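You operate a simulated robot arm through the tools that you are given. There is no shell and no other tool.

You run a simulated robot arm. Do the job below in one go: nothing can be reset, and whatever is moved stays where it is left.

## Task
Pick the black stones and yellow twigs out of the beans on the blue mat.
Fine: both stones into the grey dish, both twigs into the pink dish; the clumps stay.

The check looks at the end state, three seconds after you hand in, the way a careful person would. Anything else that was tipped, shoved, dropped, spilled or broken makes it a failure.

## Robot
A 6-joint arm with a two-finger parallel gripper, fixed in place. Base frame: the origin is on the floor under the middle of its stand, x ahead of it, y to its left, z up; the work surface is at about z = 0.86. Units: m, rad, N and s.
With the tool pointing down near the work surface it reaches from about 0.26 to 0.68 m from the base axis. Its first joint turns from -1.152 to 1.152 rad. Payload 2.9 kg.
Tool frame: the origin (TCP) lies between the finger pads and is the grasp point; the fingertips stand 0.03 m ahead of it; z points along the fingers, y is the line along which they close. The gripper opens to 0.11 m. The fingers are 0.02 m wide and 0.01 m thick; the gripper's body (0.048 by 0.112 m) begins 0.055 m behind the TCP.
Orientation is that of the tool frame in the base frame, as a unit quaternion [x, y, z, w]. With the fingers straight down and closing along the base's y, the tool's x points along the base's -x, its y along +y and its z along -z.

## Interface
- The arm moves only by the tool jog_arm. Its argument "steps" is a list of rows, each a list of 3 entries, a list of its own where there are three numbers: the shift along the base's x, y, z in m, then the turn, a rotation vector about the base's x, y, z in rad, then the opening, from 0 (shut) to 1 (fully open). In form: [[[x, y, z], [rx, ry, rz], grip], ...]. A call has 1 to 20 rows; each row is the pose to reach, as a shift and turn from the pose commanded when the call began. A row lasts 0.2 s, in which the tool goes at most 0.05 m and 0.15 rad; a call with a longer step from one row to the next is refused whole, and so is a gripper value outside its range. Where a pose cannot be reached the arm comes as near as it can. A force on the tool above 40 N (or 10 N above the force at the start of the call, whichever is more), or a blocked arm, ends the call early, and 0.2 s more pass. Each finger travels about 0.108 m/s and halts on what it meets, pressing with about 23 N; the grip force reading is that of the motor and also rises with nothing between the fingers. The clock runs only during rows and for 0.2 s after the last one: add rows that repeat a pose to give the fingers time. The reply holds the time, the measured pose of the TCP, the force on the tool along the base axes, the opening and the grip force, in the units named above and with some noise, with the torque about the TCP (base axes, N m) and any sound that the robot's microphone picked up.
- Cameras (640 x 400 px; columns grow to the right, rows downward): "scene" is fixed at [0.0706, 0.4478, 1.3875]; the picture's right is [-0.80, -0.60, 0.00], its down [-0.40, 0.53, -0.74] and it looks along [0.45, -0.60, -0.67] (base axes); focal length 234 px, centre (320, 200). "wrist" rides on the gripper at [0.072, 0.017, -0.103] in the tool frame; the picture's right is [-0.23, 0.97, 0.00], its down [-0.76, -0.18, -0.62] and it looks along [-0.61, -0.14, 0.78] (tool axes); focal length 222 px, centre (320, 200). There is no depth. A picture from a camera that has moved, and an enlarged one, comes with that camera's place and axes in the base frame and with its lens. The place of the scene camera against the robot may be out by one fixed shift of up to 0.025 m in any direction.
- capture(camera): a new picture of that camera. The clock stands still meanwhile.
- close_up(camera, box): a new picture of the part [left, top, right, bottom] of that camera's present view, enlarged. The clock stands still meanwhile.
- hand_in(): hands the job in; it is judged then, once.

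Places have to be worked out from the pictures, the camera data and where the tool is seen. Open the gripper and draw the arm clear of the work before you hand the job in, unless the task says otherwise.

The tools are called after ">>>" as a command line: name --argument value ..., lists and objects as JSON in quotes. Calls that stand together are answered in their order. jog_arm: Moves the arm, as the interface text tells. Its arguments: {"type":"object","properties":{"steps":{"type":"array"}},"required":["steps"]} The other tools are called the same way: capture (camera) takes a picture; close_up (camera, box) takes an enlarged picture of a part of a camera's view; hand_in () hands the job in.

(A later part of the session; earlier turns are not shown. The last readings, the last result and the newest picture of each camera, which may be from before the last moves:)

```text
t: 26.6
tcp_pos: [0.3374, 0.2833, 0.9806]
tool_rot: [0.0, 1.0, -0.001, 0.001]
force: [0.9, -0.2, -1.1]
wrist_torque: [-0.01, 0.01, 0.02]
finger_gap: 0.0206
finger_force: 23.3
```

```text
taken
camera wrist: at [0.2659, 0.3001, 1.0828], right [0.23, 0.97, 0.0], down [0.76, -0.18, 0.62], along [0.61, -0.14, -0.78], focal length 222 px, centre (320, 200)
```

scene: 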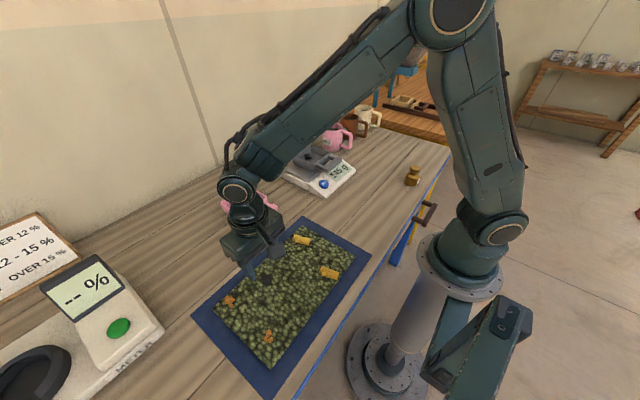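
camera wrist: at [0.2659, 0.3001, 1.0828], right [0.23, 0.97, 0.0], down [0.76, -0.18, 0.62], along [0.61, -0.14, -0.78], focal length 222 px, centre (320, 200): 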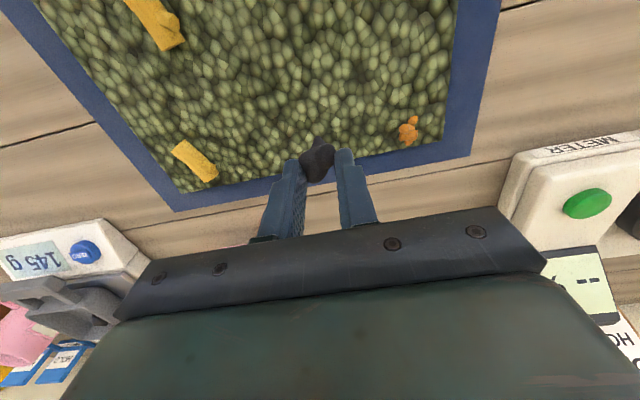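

Stone A is secure. I carry it on the same safe route to above the near half of the grey dish.

>>> jog_arm --steps '[[[0, 0, 0.035], [0, 0, 0], 0.0], [[0.008, -0.018, 0.075], [0, 0, 0], 0.0], [[0.022, -0.05, 0.105], [0, 0, 0], 0.0], [[0.039, -0.09, 0.12], [0, 0, 0], 0.0], [[0.057, -0.13, 0.12], [0, 0, 0], 0.0], [[0.075, -0.17, 0.12], [0, 0, 0], 0.0], [[0.092, -0.21, 0.12], [0, 0, 0], 0.0], [[0.109, -0.25, 0.12], [0, 0, 0], 0.0], [[0.127, -0.29, 0.12], [0, 0, 0], 0.0], [[0.144, -0.33, 0.12], [0, 0, 0], 0.0], [[0.162, -0.37, 0.115], [0, 0, 0], 0.0], [[0.178, -0.408, 0.1], [0, 0, 0], 0.0], [[0.1825, -0.4175, 0.065], [0, 0, 0], 0.0], [[0.1825, -0.4175, 0.03], [0, 0, 0], 0.0], [[0.1825, -0.4175, 0.03], [0, 0, 0], 0.0]]'

>>> capture --camera "wrist"

>>> close_up --camera "scene" --box '[250, 100, 370, 200]'

```text
t: 29.8
tcp_pos: [0.5236, -0.1341, 1.0103]
tool_rot: [0.001, 1.0, 0.0, -0.001]
force: [0.0, -0.4, 0.2]
wrist_torque: [-0.04, 0.01, -0.03]
finger_gap: 0.0208
finger_force: 22.8
```

```text
taken
camera wrist: at [0.4525, -0.1163, 1.1134], right [0.23, 0.97, 0.0], down [0.76, -0.18, 0.62], along [0.61, -0.14, -0.78], focal length 222 px, centre (320, 200)
```

wrist: 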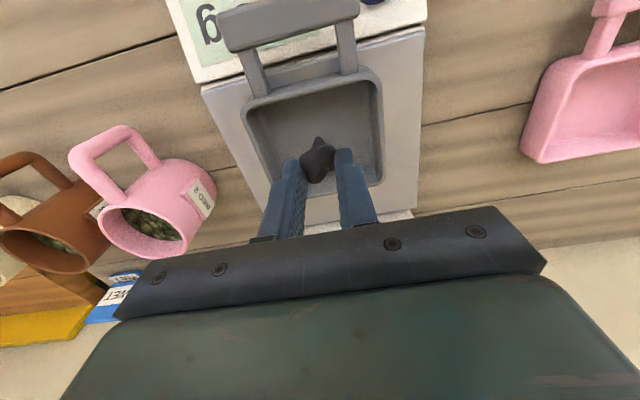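

```text
4.00 times, centred on (310, 150) of scene
camera zoom: at [0.0706, 0.4478, 1.3875], right [-0.8, -0.6, 0.0], down [-0.4, 0.53, -0.74], along [0.45, -0.6, -0.67], focal length 934 px, centre (360, 400)
```

zoom: 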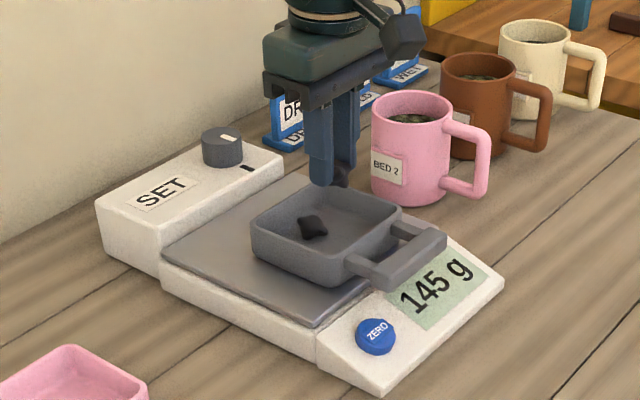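

Stone B lies in the far half, so I lower stone A into the near half at about (0.522, -0.138), stopping above the expected contact height.

>>> jog_arm --steps '[[[-0.002, -0.004, -0.02], [0, 0, 0], 0.0], [[-0.002, -0.004, -0.04], [0, 0, 0], 0.0], [[-0.002, -0.004, -0.055], [0, 0, 0], 0.0], [[-0.002, -0.004, -0.062], [0, 0, 0], 0.0], [[-0.002, -0.004, -0.062], [0, 0, 0], 0.0]]'

>>> close_up --camera "scene" --box '[260, 120, 360, 200]'

>>> close_up --camera "wrist" --box '[180, 10, 440, 230]'

```text
t: 31.0
tcp_pos: [0.5218, -0.1389, 0.9487]
tool_rot: [0.0, 1.0, 0.0, -0.001]
force: [0.0, 0.5, -0.2]
wrist_torque: [0.0, -0.04, 0.03]
finger_gap: 0.0208
finger_force: 23.1
```

```text
5.00 times, centred on (310, 160) of scene
camera zoom: at [0.0706, 0.4478, 1.3875], right [-0.8, -0.6, 0.0], down [-0.4, 0.53, -0.74], along [0.45, -0.6, -0.67], focal length 1168 px, centre (370, 400)
```

zoom: 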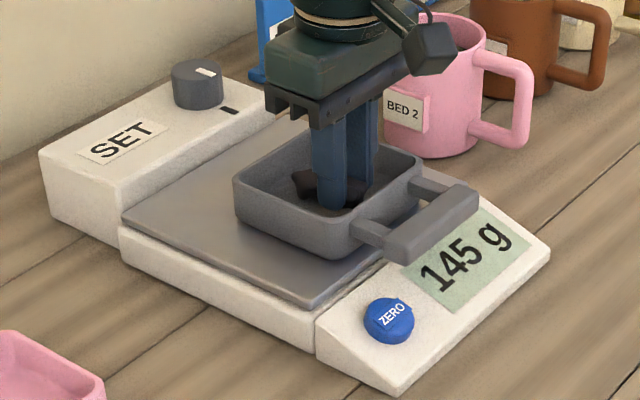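

```text
1.82 times, centred on (310, 120) of wrist
camera zoom: at [0.4494, -0.1214, 1.0511], right [0.23, 0.97, 0.0], down [0.76, -0.18, 0.62], along [0.61, -0.14, -0.78], focal length 404 px, centre (338, 346)
```

zoom: 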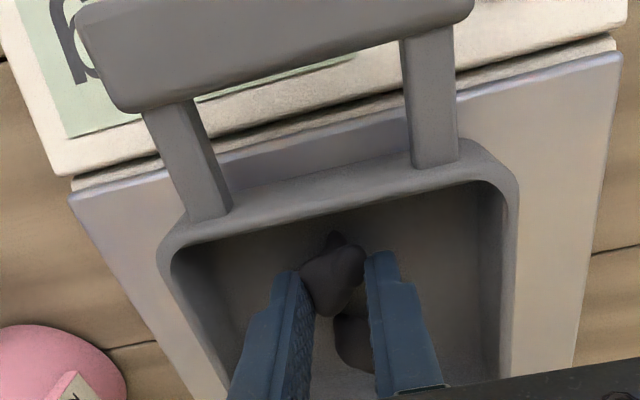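

Stone A hangs just over the floor, clear of stone B and the walls. I lower in 1 mm rows until I feel the first contact.

>>> jog_arm --steps '[[[0, 0, -0.001], [0, 0, 0], 0.0], [[0, 0, -0.002], [0, 0, 0], 0.0], [[0, 0, -0.003], [0, 0, 0], 0.0], [[0, 0, -0.004], [0, 0, 0], 0.0]]'

```text
t: 32.0
tcp_pos: [0.5202, -0.1385, 0.9462]
tool_rot: [0.0, 1.0, 0.0, 0.001]
force: [-1.4, 0.8, 9.2]
wrist_torque: [0.0, 0.11, 0.05]
finger_gap: 0.0206
finger_force: 23.7
```

Light contact at 9 N, so the stone is on the floor. I ease up 1 mm and open slowly to release it.

>>> jog_arm --steps '[[[0, 0, 0.001], [0, 0, 0], 0.0], [[0, 0, 0.001], [0, 0, 0], 0.22], [[0, 0, 0.001], [0, 0, 0], 0.28], [[0, 0, 0.001], [0, 0, 0], 0.34], [[0, 0, 0.001], [0, 0, 0], 0.38], [[0, 0, 0.001], [0, 0, 0], 0.38]]'

>>> close_up --camera "scene" --box '[260, 120, 360, 200]'

>>> close_up --camera "wrist" --box '[180, 10, 440, 230]'

```text
t: 33.4
tcp_pos: [0.5204, -0.1391, 0.9454]
tool_rot: [-0.001, 1.0, 0.0, 0.0]
force: [0.3, 0.2, 0.0]
wrist_torque: [0.06, 0.03, 0.0]
finger_gap: 0.0419
finger_force: 0.1
```

```text
5.00 times, centred on (310, 160) of scene
camera zoom: at [0.0706, 0.4478, 1.3875], right [-0.8, -0.6, 0.0], down [-0.4, 0.53, -0.74], along [0.45, -0.6, -0.67], focal length 1168 px, centre (370, 400)
```

zoom: 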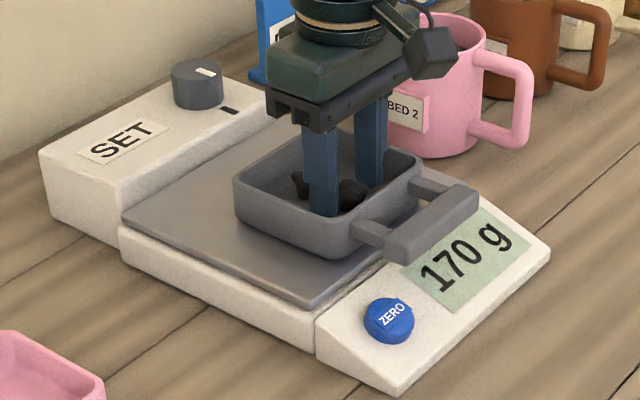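

```text
1.82 times, centred on (310, 120) of wrist
camera zoom: at [0.4487, -0.1216, 1.0486], right [0.23, 0.97, 0.0], down [0.76, -0.18, 0.62], along [0.61, -0.14, -0.78], focal length 404 px, centre (338, 346)
```

zoom: 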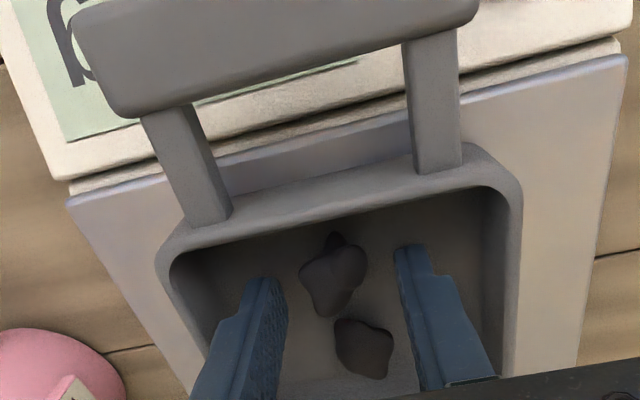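

Both stones are in the grey dish and the scale reads 170 g. I rise and go above the first twig near (0.34, 0.144), turning the gripper 0.23 rad so it closes across the twig.

>>> jog_arm --steps '[[[0, 0, 0.01], [0, 0, 0], 0.38], [[0, 0, 0.035], [0, 0, 0], 0.38], [[0, 0, 0.075], [0, 0, 0], 0.38], [[0, 0, 0.115], [0, 0, 0], 0.38], [[-0.012, 0.018, 0.145], [0, 0, 0], 0.42], [[-0.033, 0.052, 0.145], [0, 0, 0.05], 0.42], [[-0.055, 0.086, 0.145], [0, 0, 0.1], 0.42], [[-0.077, 0.12, 0.145], [0, 0, 0.15], 0.42], [[-0.099, 0.154, 0.145], [0, 0, 0.2], 0.42], [[-0.121, 0.188, 0.145], [0, 0, 0.23], 0.42], [[-0.143, 0.222, 0.14], [0, 0, 0.23], 0.42], [[-0.165, 0.256, 0.12], [0, 0, 0.23], 0.42], [[-0.1817, 0.2828, 0.085], [0, 0, 0.23], 0.42], [[-0.1817, 0.2828, 0.045], [0, 0, 0.23], 0.42], [[-0.1817, 0.2828, 0.0195], [0, 0, 0.23], 0.42], [[-0.1817, 0.2828, 0.0195], [0, 0, 0.23], 0.42]]'

>>> capture --camera "wrist"

>>> close_up --camera "wrist" --box '[200, 60, 460, 240]'

>>> close_up --camera "scene" --box '[240, 110, 370, 290]'

```text
t: 36.8
tcp_pos: [0.3391, 0.1414, 0.9655]
tool_rot: [-0.114, 0.993, 0.001, -0.001]
force: [-0.4, 0.2, 0.7]
wrist_torque: [0.0, -0.04, -0.04]
finger_gap: 0.0461
finger_force: 0.1
```

```text
taken
camera wrist: at [0.2642, 0.1419, 1.0688], right [0.0, 1.0, 0.0], down [0.78, 0.0, 0.62], along [0.62, 0.0, -0.78], focal length 222 px, centre (320, 200)
```

wrist: 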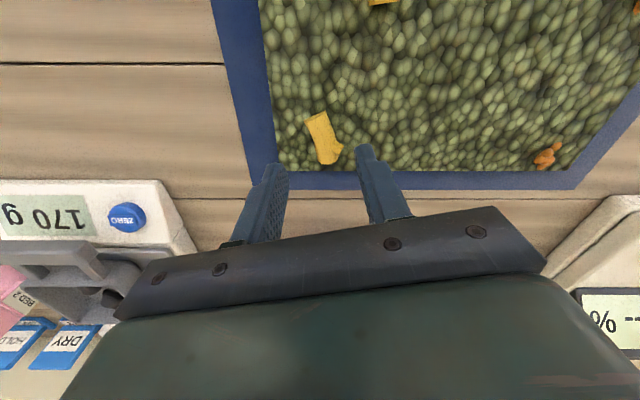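

```text
2.22 times, centred on (330, 150) of wrist
camera zoom: at [0.2642, 0.1419, 1.0688], right [0.0, 1.0, 0.0], down [0.78, 0.0, 0.62], along [0.62, 0.0, -0.78], focal length 494 px, centre (298, 311)
```

zoom: 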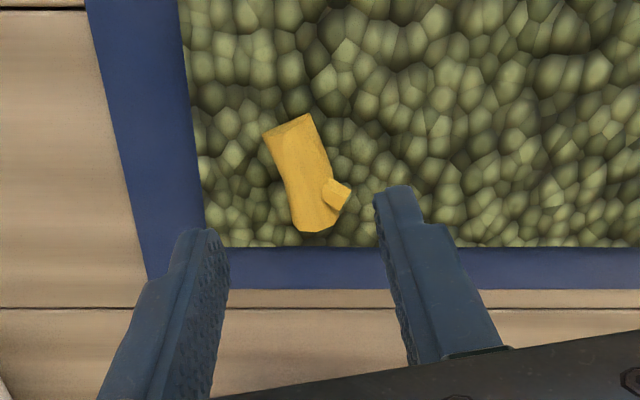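

```text
2.22 times, centred on (305, 200) of scene
camera zoom: at [0.0706, 0.4478, 1.3875], right [-0.8, -0.6, 0.0], down [-0.4, 0.53, -0.74], along [0.45, -0.6, -0.67], focal length 519 px, centre (353, 200)
```

zoom: 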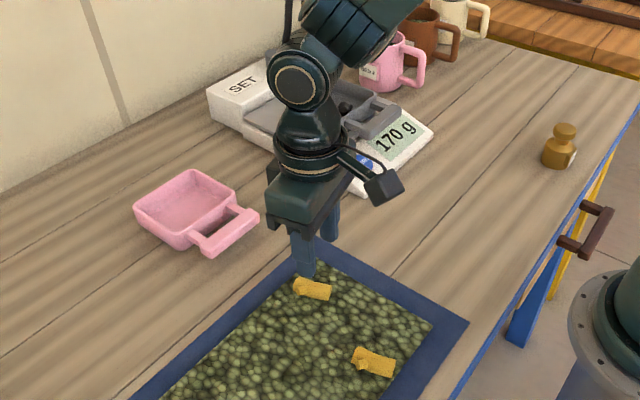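

The twig runs at about 0.28 rad, and the clear section before its knob is centred near (0.338, 0.140). I fine-tune position and turn, then lower slowly to grasp height.

>>> jog_arm --steps '[[[-0.0005, -0.0017, -0.02], [0, 0, 0.05], 0.42], [[-0.0005, -0.0017, -0.04], [0, 0, 0.05], 0.42], [[-0.0005, -0.0017, -0.053], [0, 0, 0.05], 0.42], [[-0.0005, -0.0017, -0.059], [0, 0, 0.05], 0.42], [[-0.0005, -0.0017, -0.062], [0, 0, 0.05], 0.42], [[-0.0005, -0.0017, -0.064], [0, 0, 0.05], 0.42], [[-0.0005, -0.0017, -0.066], [0, 0, 0.05], 0.42], [[-0.0005, -0.0017, -0.066], [0, 0, 0.05], 0.42]]'

>>> close_up --camera "wrist" --box '[200, 60, 460, 240]'

>>> close_up --camera "scene" --box '[260, 200, 360, 290]'

```text
t: 38.6
tcp_pos: [0.3386, 0.1424, 0.8985]
tool_rot: [-0.139, 0.99, 0.0, 0.0]
force: [0.5, 0.4, 0.4]
wrist_torque: [0.03, 0.01, 0.02]
finger_gap: 0.0463
finger_force: 0.1
```

```text
2.22 times, centred on (330, 150) of wrist
camera zoom: at [0.2646, 0.1377, 1.0021], right [-0.05, 1.0, 0.0], down [0.78, 0.04, 0.62], along [0.62, 0.03, -0.78], focal length 494 px, centre (298, 311)
```

zoom: 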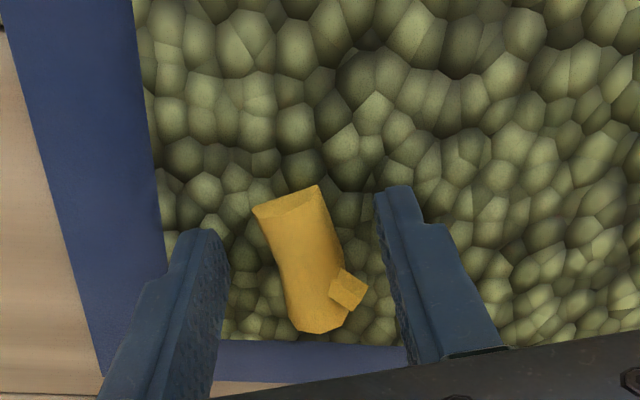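

```text
4.44 times, centred on (310, 245) of scene
camera zoom: at [0.0706, 0.4478, 1.3875], right [-0.8, -0.6, 0.0], down [-0.4, 0.53, -0.74], along [0.45, -0.6, -0.67], focal length 1038 px, centre (364, 0)
```

zoom: 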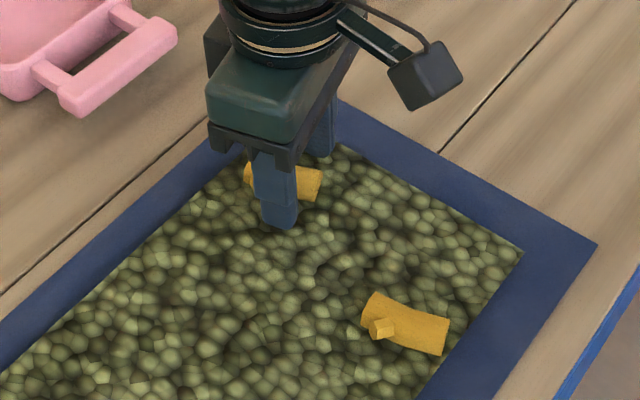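

The twig lies centred between the fingers and the knob is clear of the grip zone. I shift 2 mm along the twig, drop 1.5 mm and close.

>>> jog_arm --steps '[[[0.002, 0, -0.001], [0, 0, 0.05], 0.42], [[0.002, 0, -0.0015], [0, 0, 0.0], 0.42]]'

```text
t: 39.2
tcp_pos: [0.3396, 0.1425, 0.8974]
tool_rot: [-0.14, 0.99, 0.0, -0.001]
force: [0.3, 0.3, -0.1]
wrist_torque: [0.0, -0.01, -0.03]
finger_gap: 0.0459
finger_force: 0.0
```

No contact and the turn is right at 0.28 rad. I close gradually.

>>> jog_arm --steps '[[[0, 0, 0], [0, 0, 0], 0.35], [[0, 0, 0], [0, 0, 0], 0.25], [[0, 0, 0], [0, 0, 0], 0.15], [[0, 0, 0], [0, 0, 0], 0.05], [[0, 0, 0], [0, 0, 0], 0.0], [[0, 0, 0], [0, 0, 0], 0.0]]'

>>> close_up --camera "wrist" --box '[200, 60, 460, 240]'

```text
t: 40.6
tcp_pos: [0.34, 0.1414, 0.8986]
tool_rot: [-0.139, 0.99, 0.0, 0.0]
force: [-0.1, -0.5, 0.3]
wrist_torque: [-0.01, 0.0, -0.02]
finger_gap: 0.0204
finger_force: 23.3
```

```text
2.22 times, centred on (330, 150) of wrist
camera zoom: at [0.2664, 0.1378, 1.001], right [-0.05, 1.0, 0.0], down [0.78, 0.04, 0.62], along [0.62, 0.03, -0.78], focal length 494 px, centre (298, 311)
```

zoom: 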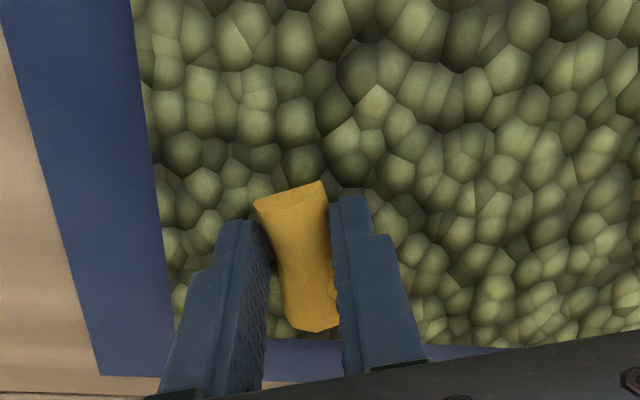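

The twig is gripped with the gap at 20 mm. I lift slowly and check.

>>> jog_arm --steps '[[[0, 0, 0.004], [0, 0, 0], 0.0], [[0, 0, 0.01], [0, 0, 0], 0.0], [[0, 0, 0.02], [0, 0, 0], 0.0], [[0, 0, 0.035], [0, 0, 0], 0.0], [[0, 0, 0.06], [0, 0, 0], 0.0], [[0, 0, 0.085], [0, 0, 0], 0.0], [[0, 0, 0.085], [0, 0, 0], 0.0]]'

>>> capture --camera "wrist"

>>> close_up --camera "scene" --box '[210, 170, 360, 290]'

```text
t: 42.2
tcp_pos: [0.3402, 0.1414, 0.9842]
tool_rot: [-0.14, 0.99, 0.0, 0.0]
force: [-0.3, -0.1, -0.4]
wrist_torque: [0.02, 0.01, 0.04]
finger_gap: 0.0203
finger_force: 22.8
```

```text
taken
camera wrist: at [0.267, 0.1381, 1.0876], right [-0.05, 1.0, 0.0], down [0.78, 0.04, 0.62], along [0.62, 0.03, -0.78], focal length 222 px, centre (320, 200)
```

wrist: 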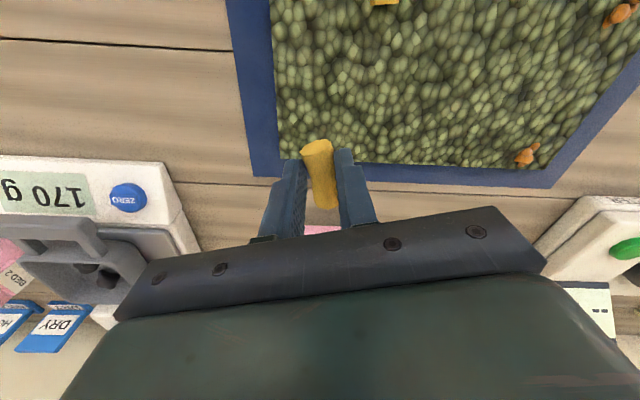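

```text
3.33 times, centred on (285, 230) of scene
camera zoom: at [0.0706, 0.4478, 1.3875], right [-0.8, -0.6, 0.0], down [-0.4, 0.53, -0.74], along [0.45, -0.6, -0.67], focal length 778 px, centre (437, 100)
```

zoom: 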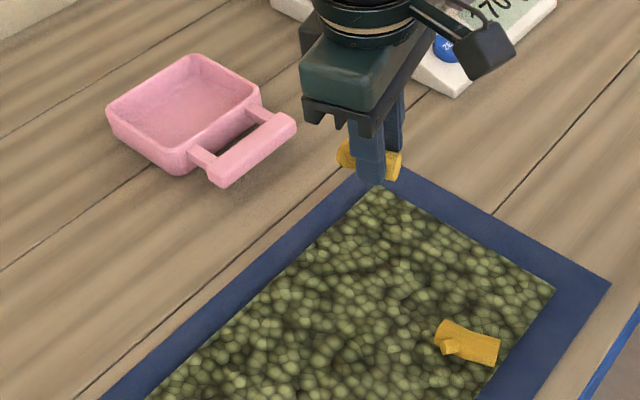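

The twig is held and extends mostly ahead of the fingers. I turn back to straight and carry it to above the pink dish (centre near (0.58, 0.146)), staying high for a look.

>>> jog_arm --steps '[[[0, 0, 0.03], [0, 0, 0], 0.0], [[0.02, 0, 0.05], [0, 0, -0.05], 0.0], [[0.05, -0.002, 0.06], [0, 0, -0.1], 0.0], [[0.085, -0.004, 0.06], [0, 0, -0.15], 0.0], [[0.12, -0.006, 0.06], [0, 0, -0.2], 0.0], [[0.155, -0.008, 0.06], [0, 0, -0.25], 0.0], [[0.19, -0.01, 0.06], [0, 0, -0.28], 0.0], [[0.22, -0.011, 0.06], [0, 0, -0.28], 0.0], [[0.23, -0.011, 0.05], [0, 0, -0.28], 0.0], [[0.23, -0.011, 0.05], [0, 0, -0.28], 0.0]]'

>>> capture --camera "wrist"

>>> close_up --camera "wrist" --box '[200, 0, 460, 240]'

>>> close_up --camera "scene" --box '[180, 120, 320, 240]'

```text
t: 44.4
tcp_pos: [0.5714, 0.132, 1.0331]
tool_rot: [0.0, 1.0, -0.001, 0.0]
force: [0.5, 0.6, 0.5]
wrist_torque: [0.0, -0.04, -0.02]
finger_gap: 0.0205
finger_force: 23.1
```

```text
taken
camera wrist: at [0.4986, 0.1484, 1.1375], right [0.23, 0.97, 0.0], down [0.76, -0.18, 0.62], along [0.61, -0.14, -0.78], focal length 222 px, centre (320, 200)
```

wrist: 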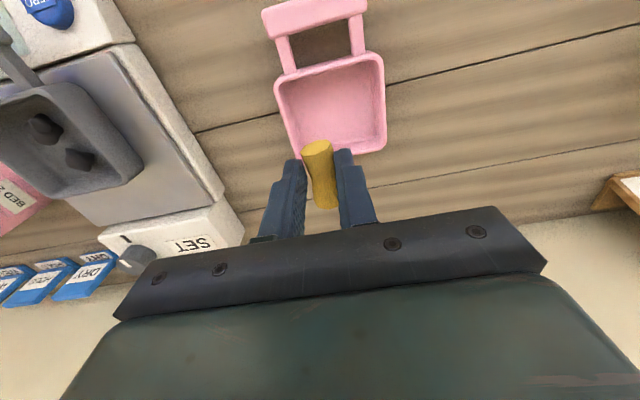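

```text
1.67 times, centred on (330, 120) of wrist
camera zoom: at [0.4986, 0.1484, 1.1375], right [0.23, 0.97, 0.0], down [0.76, -0.18, 0.62], along [0.61, -0.14, -0.78], focal length 370 px, centre (303, 333)
```

zoom: 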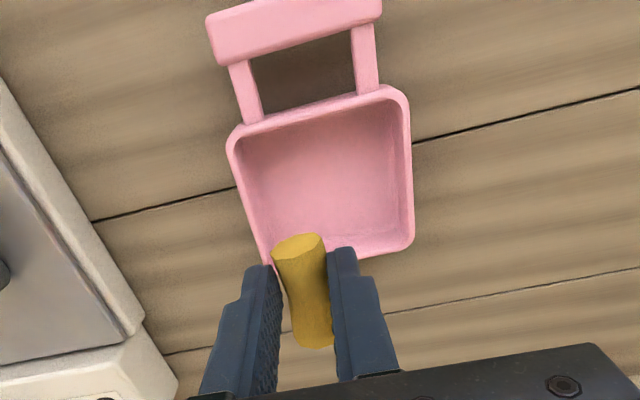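

```text
3.33 times, centred on (250, 180) of scene
camera zoom: at [0.0706, 0.4478, 1.3875], right [-0.8, -0.6, 0.0], down [-0.4, 0.53, -0.74], along [0.45, -0.6, -0.67], focal length 778 px, centre (553, 267)
```

zoom: 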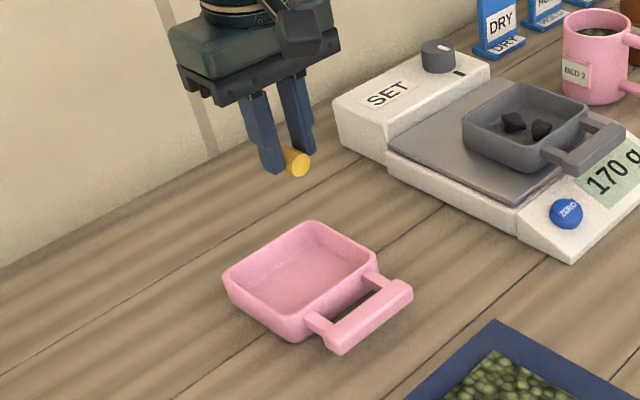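

The pink dish rim spans about x 0.536–0.634 and y 0.093–0.199. I'll set this twig in its -y half at y≈0.128, leaving room for the other, and lower partway first.

>>> jog_arm --steps '[[[0.001, -0.004, -0.03], [0, 0, 0], 0.0], [[0.001, -0.004, -0.06], [0, 0, 0], 0.0], [[0.001, -0.004, -0.09], [0, 0, 0], 0.0], [[0.001, -0.004, -0.11], [0, 0, 0], 0.0], [[0.001, -0.004, -0.118], [0, 0, 0], 0.0], [[0.001, -0.004, -0.118], [0, 0, 0], 0.0]]'

>>> close_up --camera "wrist" --box '[180, 0, 480, 240]'

>>> close_up --camera "scene" --box '[200, 150, 300, 230]'

```text
t: 45.8
tcp_pos: [0.5732, 0.1271, 0.9147]
tool_rot: [0.0, 1.0, 0.0, 0.0]
force: [-0.7, 0.0, -0.3]
wrist_torque: [0.02, -0.03, -0.02]
finger_gap: 0.0204
finger_force: 22.8
```

```text
1.67 times, centred on (330, 120) of wrist
camera zoom: at [0.501, 0.1446, 1.0174], right [0.23, 0.97, 0.0], down [0.76, -0.18, 0.62], along [0.61, -0.14, -0.78], focal length 370 px, centre (303, 333)
```

zoom: 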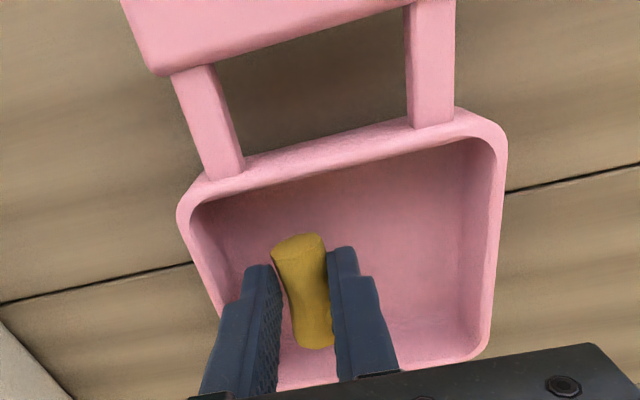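

```text
5.00 times, centred on (250, 190) of scene
camera zoom: at [0.0706, 0.4478, 1.3875], right [-0.8, -0.6, 0.0], down [-0.4, 0.53, -0.74], along [0.45, -0.6, -0.67], focal length 1168 px, centre (670, 250)
```

zoom: 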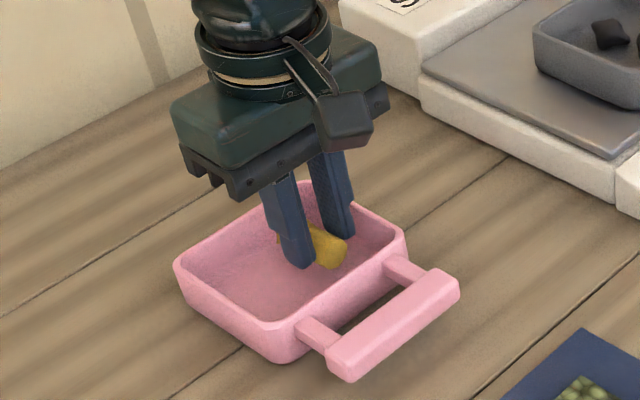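

The twig and both fingers are inside the walls with room to spare. I lower in small rows, watching for contact.

>>> jog_arm --steps '[[[0, 0, -0.002], [0, 0, 0], 0.0], [[0, 0, -0.004], [0, 0, 0], 0.0], [[0, 0, -0.006], [0, 0, 0], 0.0], [[0, 0, -0.007], [0, 0, 0], 0.0], [[0, 0, -0.008], [0, 0, 0], 0.0]]'

```text
t: 47.0
tcp_pos: [0.5716, 0.1261, 0.906]
tool_rot: [0.0, 1.0, 0.0, -0.001]
force: [-0.5, 0.5, 0.6]
wrist_torque: [0.02, 0.02, -0.04]
finger_gap: 0.0205
finger_force: 22.5
```

No contact yet at z=0.906, so I keep going in 1 mm rows.

>>> jog_arm --steps '[[[0, 0, -0.001], [0, 0, 0], 0.0], [[0, 0, -0.002], [0, 0, 0], 0.0], [[0, 0, -0.003], [0, 0, 0], 0.0]]'

>>> close_up --camera "scene" --box '[200, 150, 300, 230]'

```text
t: 47.8
tcp_pos: [0.5713, 0.128, 0.9027]
tool_rot: [0.0, 1.0, -0.001, 0.0]
force: [-2.3, 0.2, 4.4]
wrist_torque: [-0.02, 0.0, -0.03]
finger_gap: 0.0204
finger_force: 23.2
```

```text
5.00 times, centred on (250, 190) of scene
camera zoom: at [0.0705, 0.4477, 1.3875], right [-0.8, -0.6, 0.0], down [-0.4, 0.53, -0.74], along [0.45, -0.6, -0.67], focal length 1168 px, centre (670, 250)
```

zoom: 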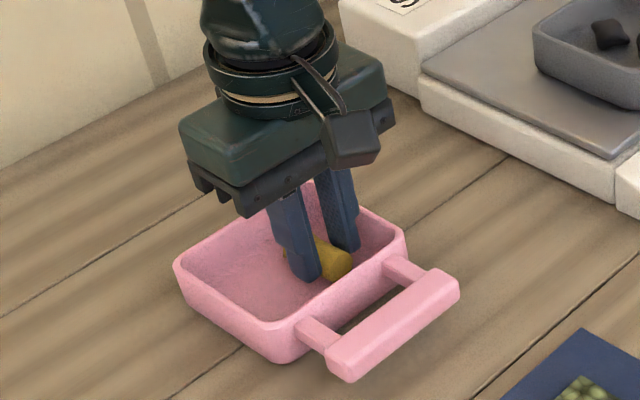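

Light contact at 4 N, so the twig is at the dish floor. I ease up 0.5 mm and open only slightly, as the wall is near the -y finger.

>>> jog_arm --steps '[[[0, 0, 0.0005], [0, 0, 0], 0.0], [[0, 0, 0.0005], [0, 0, 0], 0.2], [[0, 0, 0.0005], [0, 0, 0], 0.24], [[0, 0, 0.0005], [0, 0, 0], 0.27], [[0, 0, 0.0005], [0, 0, 0], 0.27]]'

>>> close_up --camera "scene" --box '[200, 150, 300, 230]'

>>> close_up --camera "wrist" --box '[180, 0, 480, 240]'

```text
t: 49.0
tcp_pos: [0.572, 0.1275, 0.9026]
tool_rot: [0.0, 1.0, 0.0, 0.0]
force: [0.0, -0.2, -0.3]
wrist_torque: [0.04, 0.0, 0.02]
finger_gap: 0.0297
finger_force: 0.0
```

```text
5.00 times, centred on (250, 190) of scene
camera zoom: at [0.0706, 0.4478, 1.3875], right [-0.8, -0.6, 0.0], down [-0.4, 0.53, -0.74], along [0.45, -0.6, -0.67], focal length 1168 px, centre (670, 250)
```

zoom: 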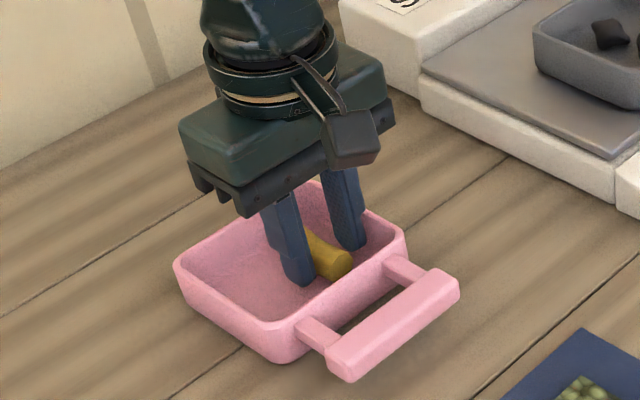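

```text
1.67 times, centred on (330, 120) of wrist
camera zoom: at [0.4992, 0.1442, 1.0065], right [0.23, 0.97, 0.0], down [0.76, -0.18, 0.62], along [0.61, -0.14, -0.78], focal length 370 px, centre (303, 333)
```

zoom: 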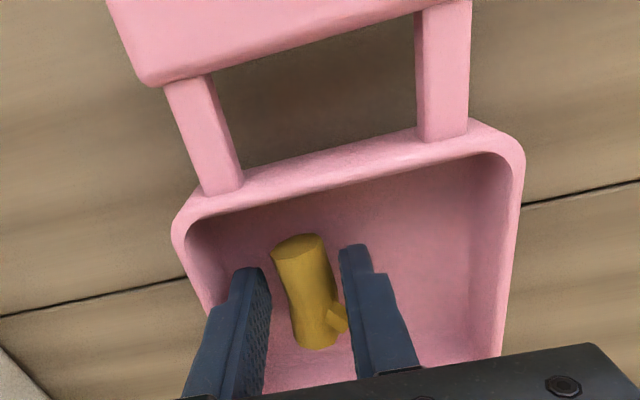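

The twig lies on the pink dish floor, free of the fingers. I rise and go to the second twig near (0.226, 0.179), turning 0.25 rad.

>>> jog_arm --steps '[[[0, 0, 0.005], [0, 0, 0], 0.27], [[0, 0, 0.02], [0, 0, 0], 0.27], [[0, 0, 0.05], [0, 0, 0], 0.27], [[0, 0, 0.09], [0, 0, 0], 0.3], [[-0.01, 0.0015, 0.13], [0, 0, 0], 0.42], [[-0.035, 0.005, 0.15], [0, 0, 0], 0.42], [[-0.075, 0.011, 0.15], [0, 0, 0.05], 0.42], [[-0.115, 0.017, 0.15], [0, 0, 0.1], 0.42], [[-0.155, 0.023, 0.15], [0, 0, 0.15], 0.42], [[-0.195, 0.029, 0.15], [0, 0, 0.2], 0.42], [[-0.235, 0.035, 0.15], [0, 0, 0.25], 0.42], [[-0.275, 0.041, 0.15], [0, 0, 0.25], 0.42], [[-0.31, 0.046, 0.14], [0, 0, 0.25], 0.42], [[-0.335, 0.05, 0.12], [0, 0, 0.25], 0.42], [[-0.346, 0.0515, 0.09], [0, 0, 0.25], 0.42], [[-0.346, 0.0515, 0.062], [0, 0, 0.25], 0.42], [[-0.346, 0.0515, 0.062], [0, 0, 0.25], 0.42]]'

>>> capture --camera "wrist"

>>> close_up --camera "wrist" --box '[200, 60, 460, 240]'

>>> capture --camera "scene"

```text
t: 52.6
tcp_pos: [0.2263, 0.1792, 0.9637]
tool_rot: [-0.125, 0.992, 0.0, 0.0]
force: [0.0, -0.2, 0.2]
wrist_torque: [-0.03, 0.01, -0.01]
finger_gap: 0.0463
finger_force: 0.1
```

```text
taken
camera wrist: at [0.1514, 0.1772, 1.0668], right [-0.02, 1.0, 0.0], down [0.78, 0.02, 0.62], along [0.62, 0.01, -0.78], focal length 222 px, centre (320, 200)
```

wrist: 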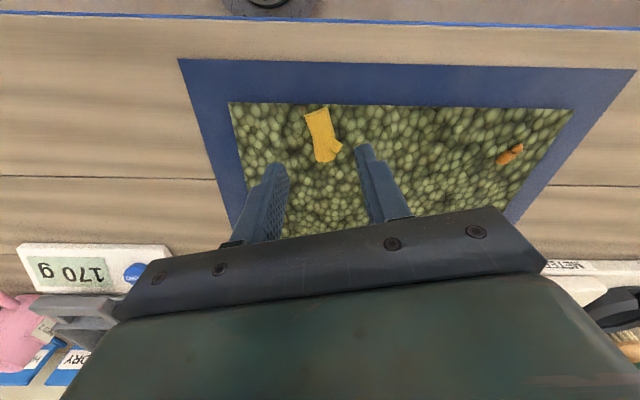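

```text
2.22 times, centred on (330, 150) of wrist
camera zoom: at [0.1514, 0.1772, 1.0668], right [-0.02, 1.0, 0.0], down [0.78, 0.02, 0.62], along [0.62, 0.01, -0.78], focal length 494 px, centre (298, 311)
```

zoom: 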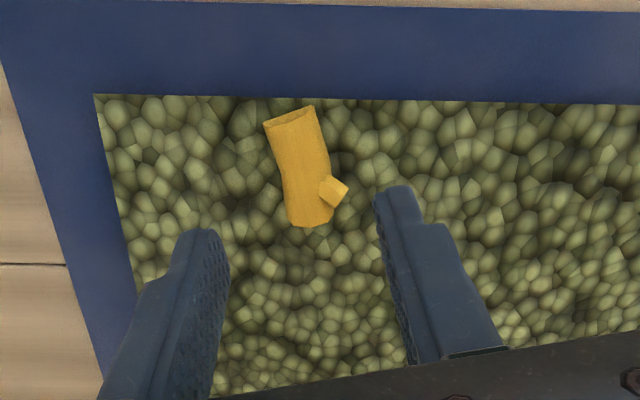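

```text
taken
```

scene: 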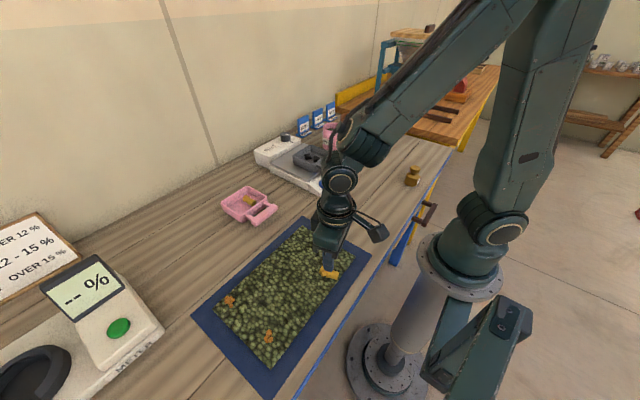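

The second twig's clear section is centred near (0.2245, 0.178), also at 0.25 rad, with its knob starting at x≈0.237. I adjust by 1 mm and lower slowly.

>>> jog_arm --steps '[[[-0.001, -0.001, -0.02], [0, 0, 0], 0.42], [[-0.001, -0.001, -0.04], [0, 0, 0], 0.42], [[-0.001, -0.001, -0.052], [0, 0, 0], 0.42], [[-0.001, -0.001, -0.058], [0, 0, 0], 0.42], [[-0.001, -0.001, -0.061], [0, 0, 0], 0.42], [[-0.001, -0.001, -0.063], [0, 0, 0], 0.42], [[-0.001, -0.001, -0.065], [0, 0, 0], 0.42], [[-0.001, -0.001, -0.065], [0, 0, 0], 0.42]]'

>>> close_up --camera "wrist" --box '[200, 60, 460, 240]'

>>> close_up --camera "scene" --box '[280, 220, 380, 310]'

```text
t: 54.4
tcp_pos: [0.2246, 0.1775, 0.9001]
tool_rot: [-0.124, 0.992, 0.0, 0.0]
force: [-0.4, -1.0, 0.9]
wrist_torque: [0.04, -0.01, -0.01]
finger_gap: 0.0464
finger_force: 0.1
```

```text
2.22 times, centred on (330, 150) of wrist
camera zoom: at [0.1506, 0.1763, 1.0038], right [-0.02, 1.0, 0.0], down [0.78, 0.02, 0.62], along [0.62, 0.01, -0.78], focal length 494 px, centre (298, 311)
```

zoom: 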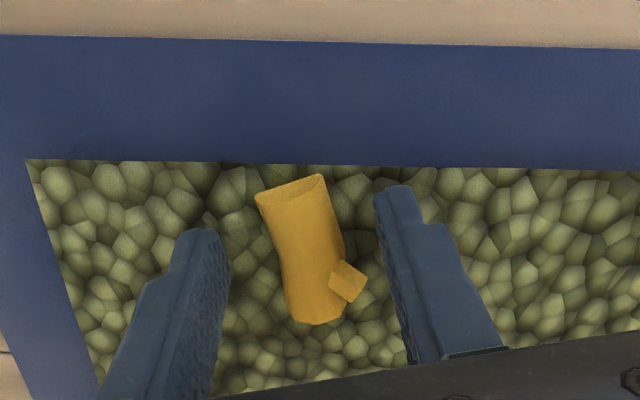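

```text
4.44 times, centred on (330, 265) of scene
camera zoom: at [0.0706, 0.4478, 1.3875], right [-0.8, -0.6, 0.0], down [-0.4, 0.53, -0.74], along [0.45, -0.6, -0.67], focal length 1038 px, centre (276, -89)
```

zoom: 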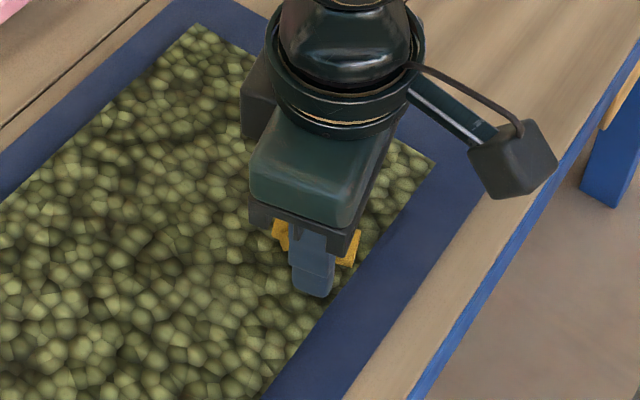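

The twig is well centred between the fingers. I lower 2 mm more, watching the force.

>>> jog_arm --steps '[[[0, 0, -0.001], [0, 0, 0], 0.42], [[0, 0, -0.002], [0, 0, 0], 0.42], [[0, 0, -0.0025], [0, 0, 0], 0.42], [[0, 0, -0.0025], [0, 0, 0], 0.42]]'

```text
t: 55.4
tcp_pos: [0.2239, 0.1771, 0.8981]
tool_rot: [-0.124, 0.992, 0.0, 0.0]
force: [0.8, 0.1, 0.0]
wrist_torque: [-0.02, 0.02, -0.01]
finger_gap: 0.0463
finger_force: 0.0
```

No contact. I close on the second twig.

>>> jog_arm --steps '[[[0, 0, 0], [0, 0, 0], 0.35], [[0, 0, 0], [0, 0, 0], 0.25], [[0, 0, 0], [0, 0, 0], 0.15], [[0, 0, 0], [0, 0, 0], 0.05], [[0, 0, 0], [0, 0, 0], 0.0], [[0, 0, 0], [0, 0, 0], 0.0]]'

>>> close_up --camera "wrist" --box '[200, 60, 460, 240]'

```text
t: 56.8
tcp_pos: [0.2239, 0.1768, 0.8985]
tool_rot: [-0.125, 0.992, 0.0, 0.0]
force: [-1.0, -0.1, -0.5]
wrist_torque: [0.0, 0.03, -0.03]
finger_gap: 0.0205
finger_force: 22.7
```

```text
2.22 times, centred on (330, 150) of wrist
camera zoom: at [0.1503, 0.1758, 1.0012], right [-0.02, 1.0, 0.0], down [0.78, 0.02, 0.62], along [0.62, 0.01, -0.78], focal length 494 px, centre (298, 311)
```

zoom: 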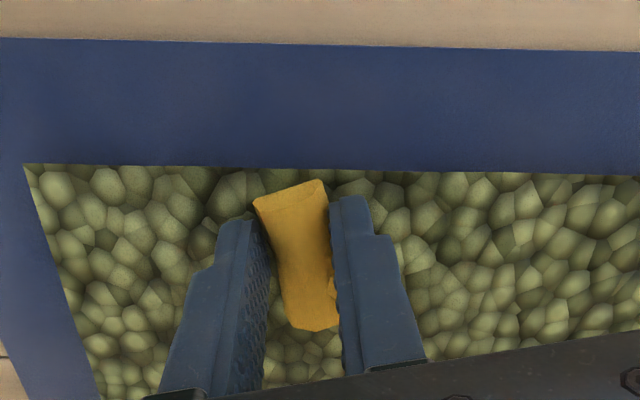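

The twig is held with a 20 mm gap. I lift slowly and verify.

>>> jog_arm --steps '[[[0, 0, 0.004], [0, 0, 0], 0.0], [[0, 0, 0.01], [0, 0, 0], 0.0], [[0, 0, 0.02], [0, 0, 0], 0.0], [[0, 0, 0.035], [0, 0, 0], 0.0], [[0, 0, 0.06], [0, 0, 0], 0.0], [[0, 0, 0.095], [0, 0, 0], 0.0], [[0, 0, 0.13], [0, 0, 0], 0.0], [[0, 0, 0.13], [0, 0, 0], 0.0]]'

>>> capture --camera "wrist"

>>> capture --camera "scene"

```text
t: 58.6
tcp_pos: [0.2248, 0.1761, 1.03]
tool_rot: [-0.124, 0.992, 0.0, 0.0]
force: [-0.2, 0.0, -0.9]
wrist_torque: [0.01, 0.0, 0.0]
finger_gap: 0.0204
finger_force: 23.0
```

```text
taken
camera wrist: at [0.1504, 0.1747, 1.1324], right [-0.02, 1.0, 0.0], down [0.78, 0.02, 0.62], along [0.62, 0.01, -0.78], focal length 222 px, centre (320, 200)
```

wrist: 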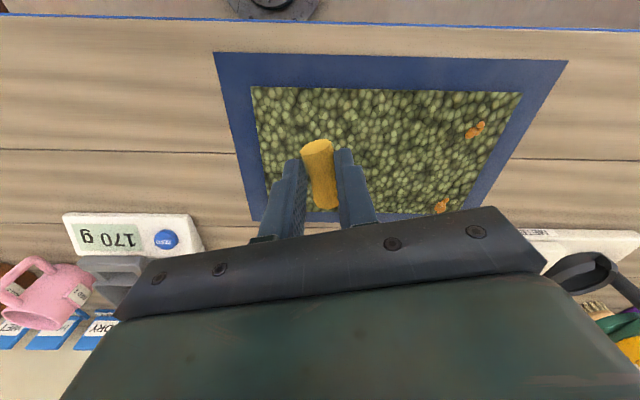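

```text
taken
```

scene: 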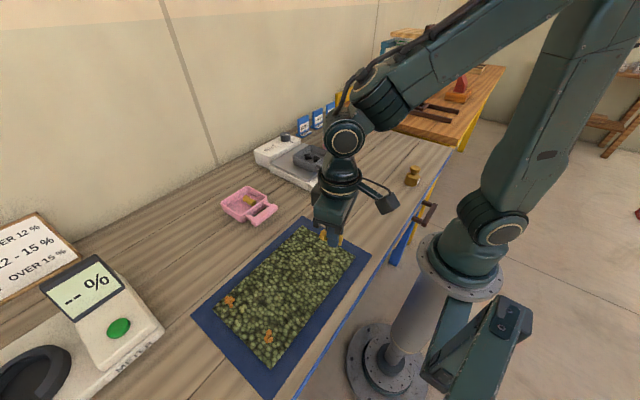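

The second twig is held and the mat shows only the two clumps. I carry it to above the +y half of the pink dish, turning back to straight.

>>> jog_arm --steps '[[[0.01, 0, 0.02], [0, 0, 0], 0.0], [[0.045, -0.001, 0.025], [0, 0, -0.05], 0.0], [[0.085, -0.002, 0.025], [0, 0, -0.1], 0.0], [[0.125, -0.004, 0.025], [0, 0, -0.15], 0.0], [[0.165, -0.005, 0.025], [0, 0, -0.2], 0.0], [[0.205, -0.006, 0.025], [0, 0, -0.25], 0.0], [[0.245, -0.007, 0.025], [0, 0, -0.25], 0.0], [[0.285, -0.009, 0.025], [0, 0, -0.25], 0.0], [[0.32, -0.01, 0.02], [0, 0, -0.25], 0.0], [[0.3475, -0.0105, 0.005], [0, 0, -0.25], 0.0], [[0.3475, -0.0105, 0.0], [0, 0, -0.25], 0.0], [[0.3475, -0.0105, 0.0], [0, 0, -0.25], 0.0]]'

>>> close_up --camera "wrist" --box '[180, 0, 480, 240]'

>>> close_up --camera "scene" --box '[190, 120, 310, 230]'

```text
t: 61.2
tcp_pos: [0.5712, 0.1666, 1.0288]
tool_rot: [0.0, 1.0, -0.001, 0.0]
force: [-0.3, -0.1, -0.3]
wrist_torque: [0.01, -0.01, 0.0]
finger_gap: 0.02
finger_force: 23.1
```

```text
1.67 times, centred on (330, 120) of wrist
camera zoom: at [0.4995, 0.1833, 1.1314], right [0.23, 0.97, 0.0], down [0.76, -0.18, 0.62], along [0.61, -0.14, -0.78], focal length 370 px, centre (303, 333)
```

zoom: 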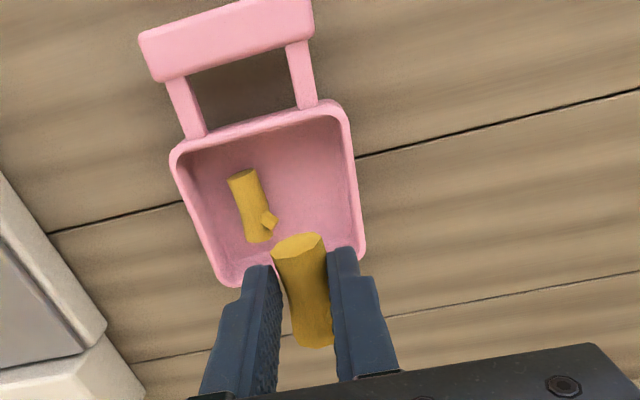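

```text
3.64 times, centred on (250, 175) of scene
camera zoom: at [0.0706, 0.4478, 1.3875], right [-0.8, -0.6, 0.0], down [-0.4, 0.53, -0.74], along [0.45, -0.6, -0.67], focal length 849 px, centre (574, 291)
```

zoom: 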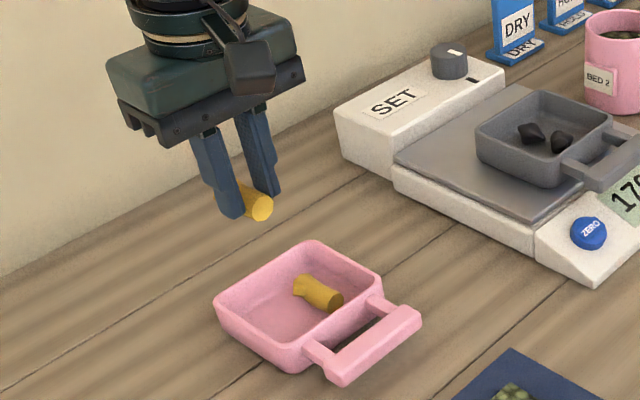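

Twig 1 occupies y≈0.117–0.137 in the dish (knob to 0.142) and the dish inner wall is at y≈0.192. That leaves room at y≈0.1645, so I lower partway there.

>>> jog_arm --steps '[[[0, -0.0015, -0.03], [0, 0, 0], 0.0], [[0, -0.0015, -0.06], [0, 0, 0], 0.0], [[0, -0.0015, -0.09], [0, 0, 0], 0.0], [[0, -0.0015, -0.107], [0, 0, 0], 0.0], [[0, -0.0015, -0.114], [0, 0, 0], 0.0], [[0, -0.0015, -0.114], [0, 0, 0], 0.0]]'

>>> close_up --camera "wrist" --box '[180, 0, 480, 240]'

>>> close_up --camera "scene" --box '[200, 150, 300, 230]'

```text
t: 62.6
tcp_pos: [0.5719, 0.1666, 0.9139]
tool_rot: [0.001, 1.0, 0.0, 0.0]
force: [-0.3, 0.3, 0.2]
wrist_torque: [0.02, 0.01, 0.03]
finger_gap: 0.0205
finger_force: 23.3
```

```text
1.67 times, centred on (330, 120) of wrist
camera zoom: at [0.5, 0.1833, 1.0162], right [0.23, 0.97, 0.0], down [0.76, -0.18, 0.62], along [0.61, -0.14, -0.78], focal length 370 px, centre (303, 333)
```

zoom: 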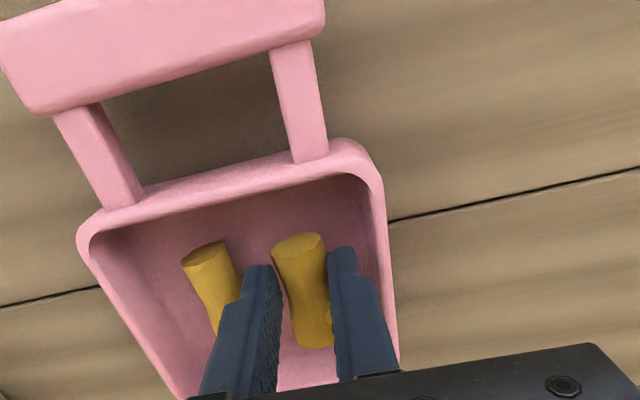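

```text
5.00 times, centred on (250, 190) of scene
camera zoom: at [0.0706, 0.4478, 1.3875], right [-0.8, -0.6, 0.0], down [-0.4, 0.53, -0.74], along [0.45, -0.6, -0.67], focal length 1168 px, centre (670, 250)
```

zoom: 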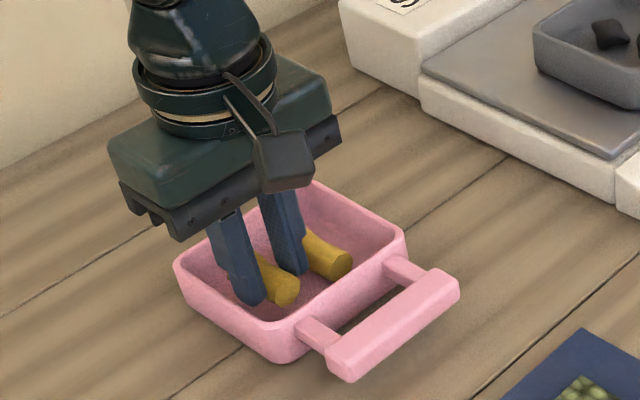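

The +y finger is close to the wall, so I shift 2.5 mm toward -y, still clear of twig 1. Then I lower in small rows.

>>> jog_arm --steps '[[[0, -0.0025, 0], [0, 0, 0], 0.0], [[0, -0.0025, -0.002], [0, 0, 0], 0.0], [[0, -0.0025, -0.004], [0, 0, 0], 0.0], [[0, -0.0025, -0.006], [0, 0, 0], 0.0], [[0, -0.0025, -0.007], [0, 0, 0], 0.0], [[0, -0.0025, -0.008], [0, 0, 0], 0.0]]'

>>> close_up --camera "wrist" --box '[180, 0, 480, 240]'

>>> close_up --camera "scene" --box '[200, 150, 300, 230]'

```text
t: 64.0
tcp_pos: [0.5731, 0.164, 0.9063]
tool_rot: [0.0, 1.0, 0.0, 0.0]
force: [0.0, -0.4, -1.0]
wrist_torque: [0.0, -0.01, 0.01]
finger_gap: 0.0205
finger_force: 22.8
```

```text
1.67 times, centred on (330, 120) of wrist
camera zoom: at [0.4996, 0.1802, 1.0094], right [0.23, 0.97, 0.0], down [0.76, -0.18, 0.62], along [0.61, -0.14, -0.78], focal length 370 px, centre (303, 333)
```

zoom: 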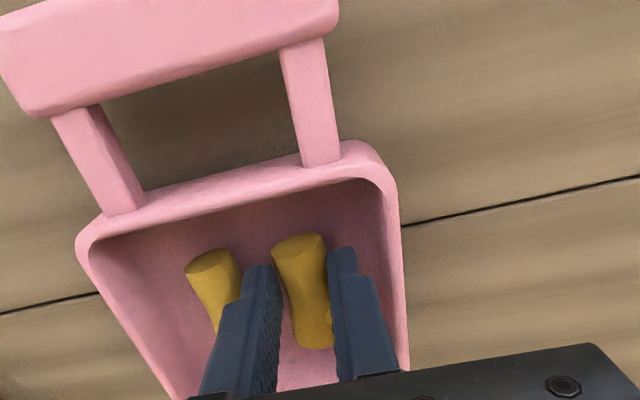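

```text
5.00 times, centred on (250, 190) of scene
camera zoom: at [0.0706, 0.4478, 1.3875], right [-0.8, -0.6, 0.0], down [-0.4, 0.53, -0.74], along [0.45, -0.6, -0.67], focal length 1168 px, centre (670, 250)
```

zoom: 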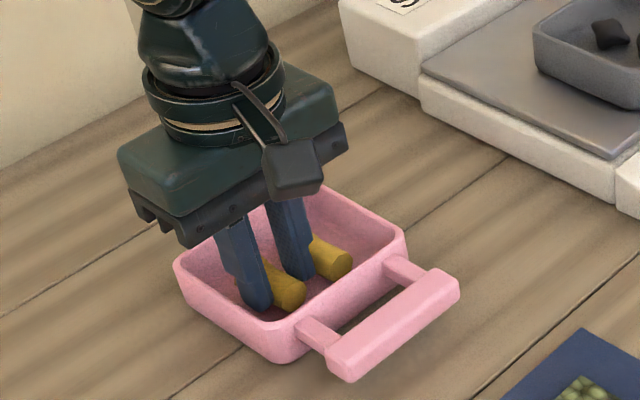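

No contact and no sideways force. I go down the last 3 mm in 1 mm rows.

>>> jog_arm --steps '[[[0, 0, -0.001], [0, 0, 0], 0.0], [[0, 0, -0.002], [0, 0, 0], 0.0], [[0, 0, -0.003], [0, 0, 0], 0.0]]'

```text
t: 64.8
tcp_pos: [0.572, 0.1646, 0.9044]
tool_rot: [0.0, 1.0, 0.0, 0.0]
force: [-0.1, -0.2, -0.1]
wrist_torque: [-0.03, 0.0, 0.0]
finger_gap: 0.0204
finger_force: 22.5
```

Still free at 0.904, so I go 2 mm more.

>>> jog_arm --steps '[[[0, 0, -0.001], [0, 0, 0], 0.0], [[0, 0, -0.002], [0, 0, 0], 0.0]]'

```text
t: 65.4
tcp_pos: [0.573, 0.1633, 0.9042]
tool_rot: [0.001, 1.0, 0.001, 0.002]
force: [-1.7, -1.0, 14.3]
wrist_torque: [-0.06, 0.09, -0.05]
finger_gap: 0.0206
finger_force: 23.1
```

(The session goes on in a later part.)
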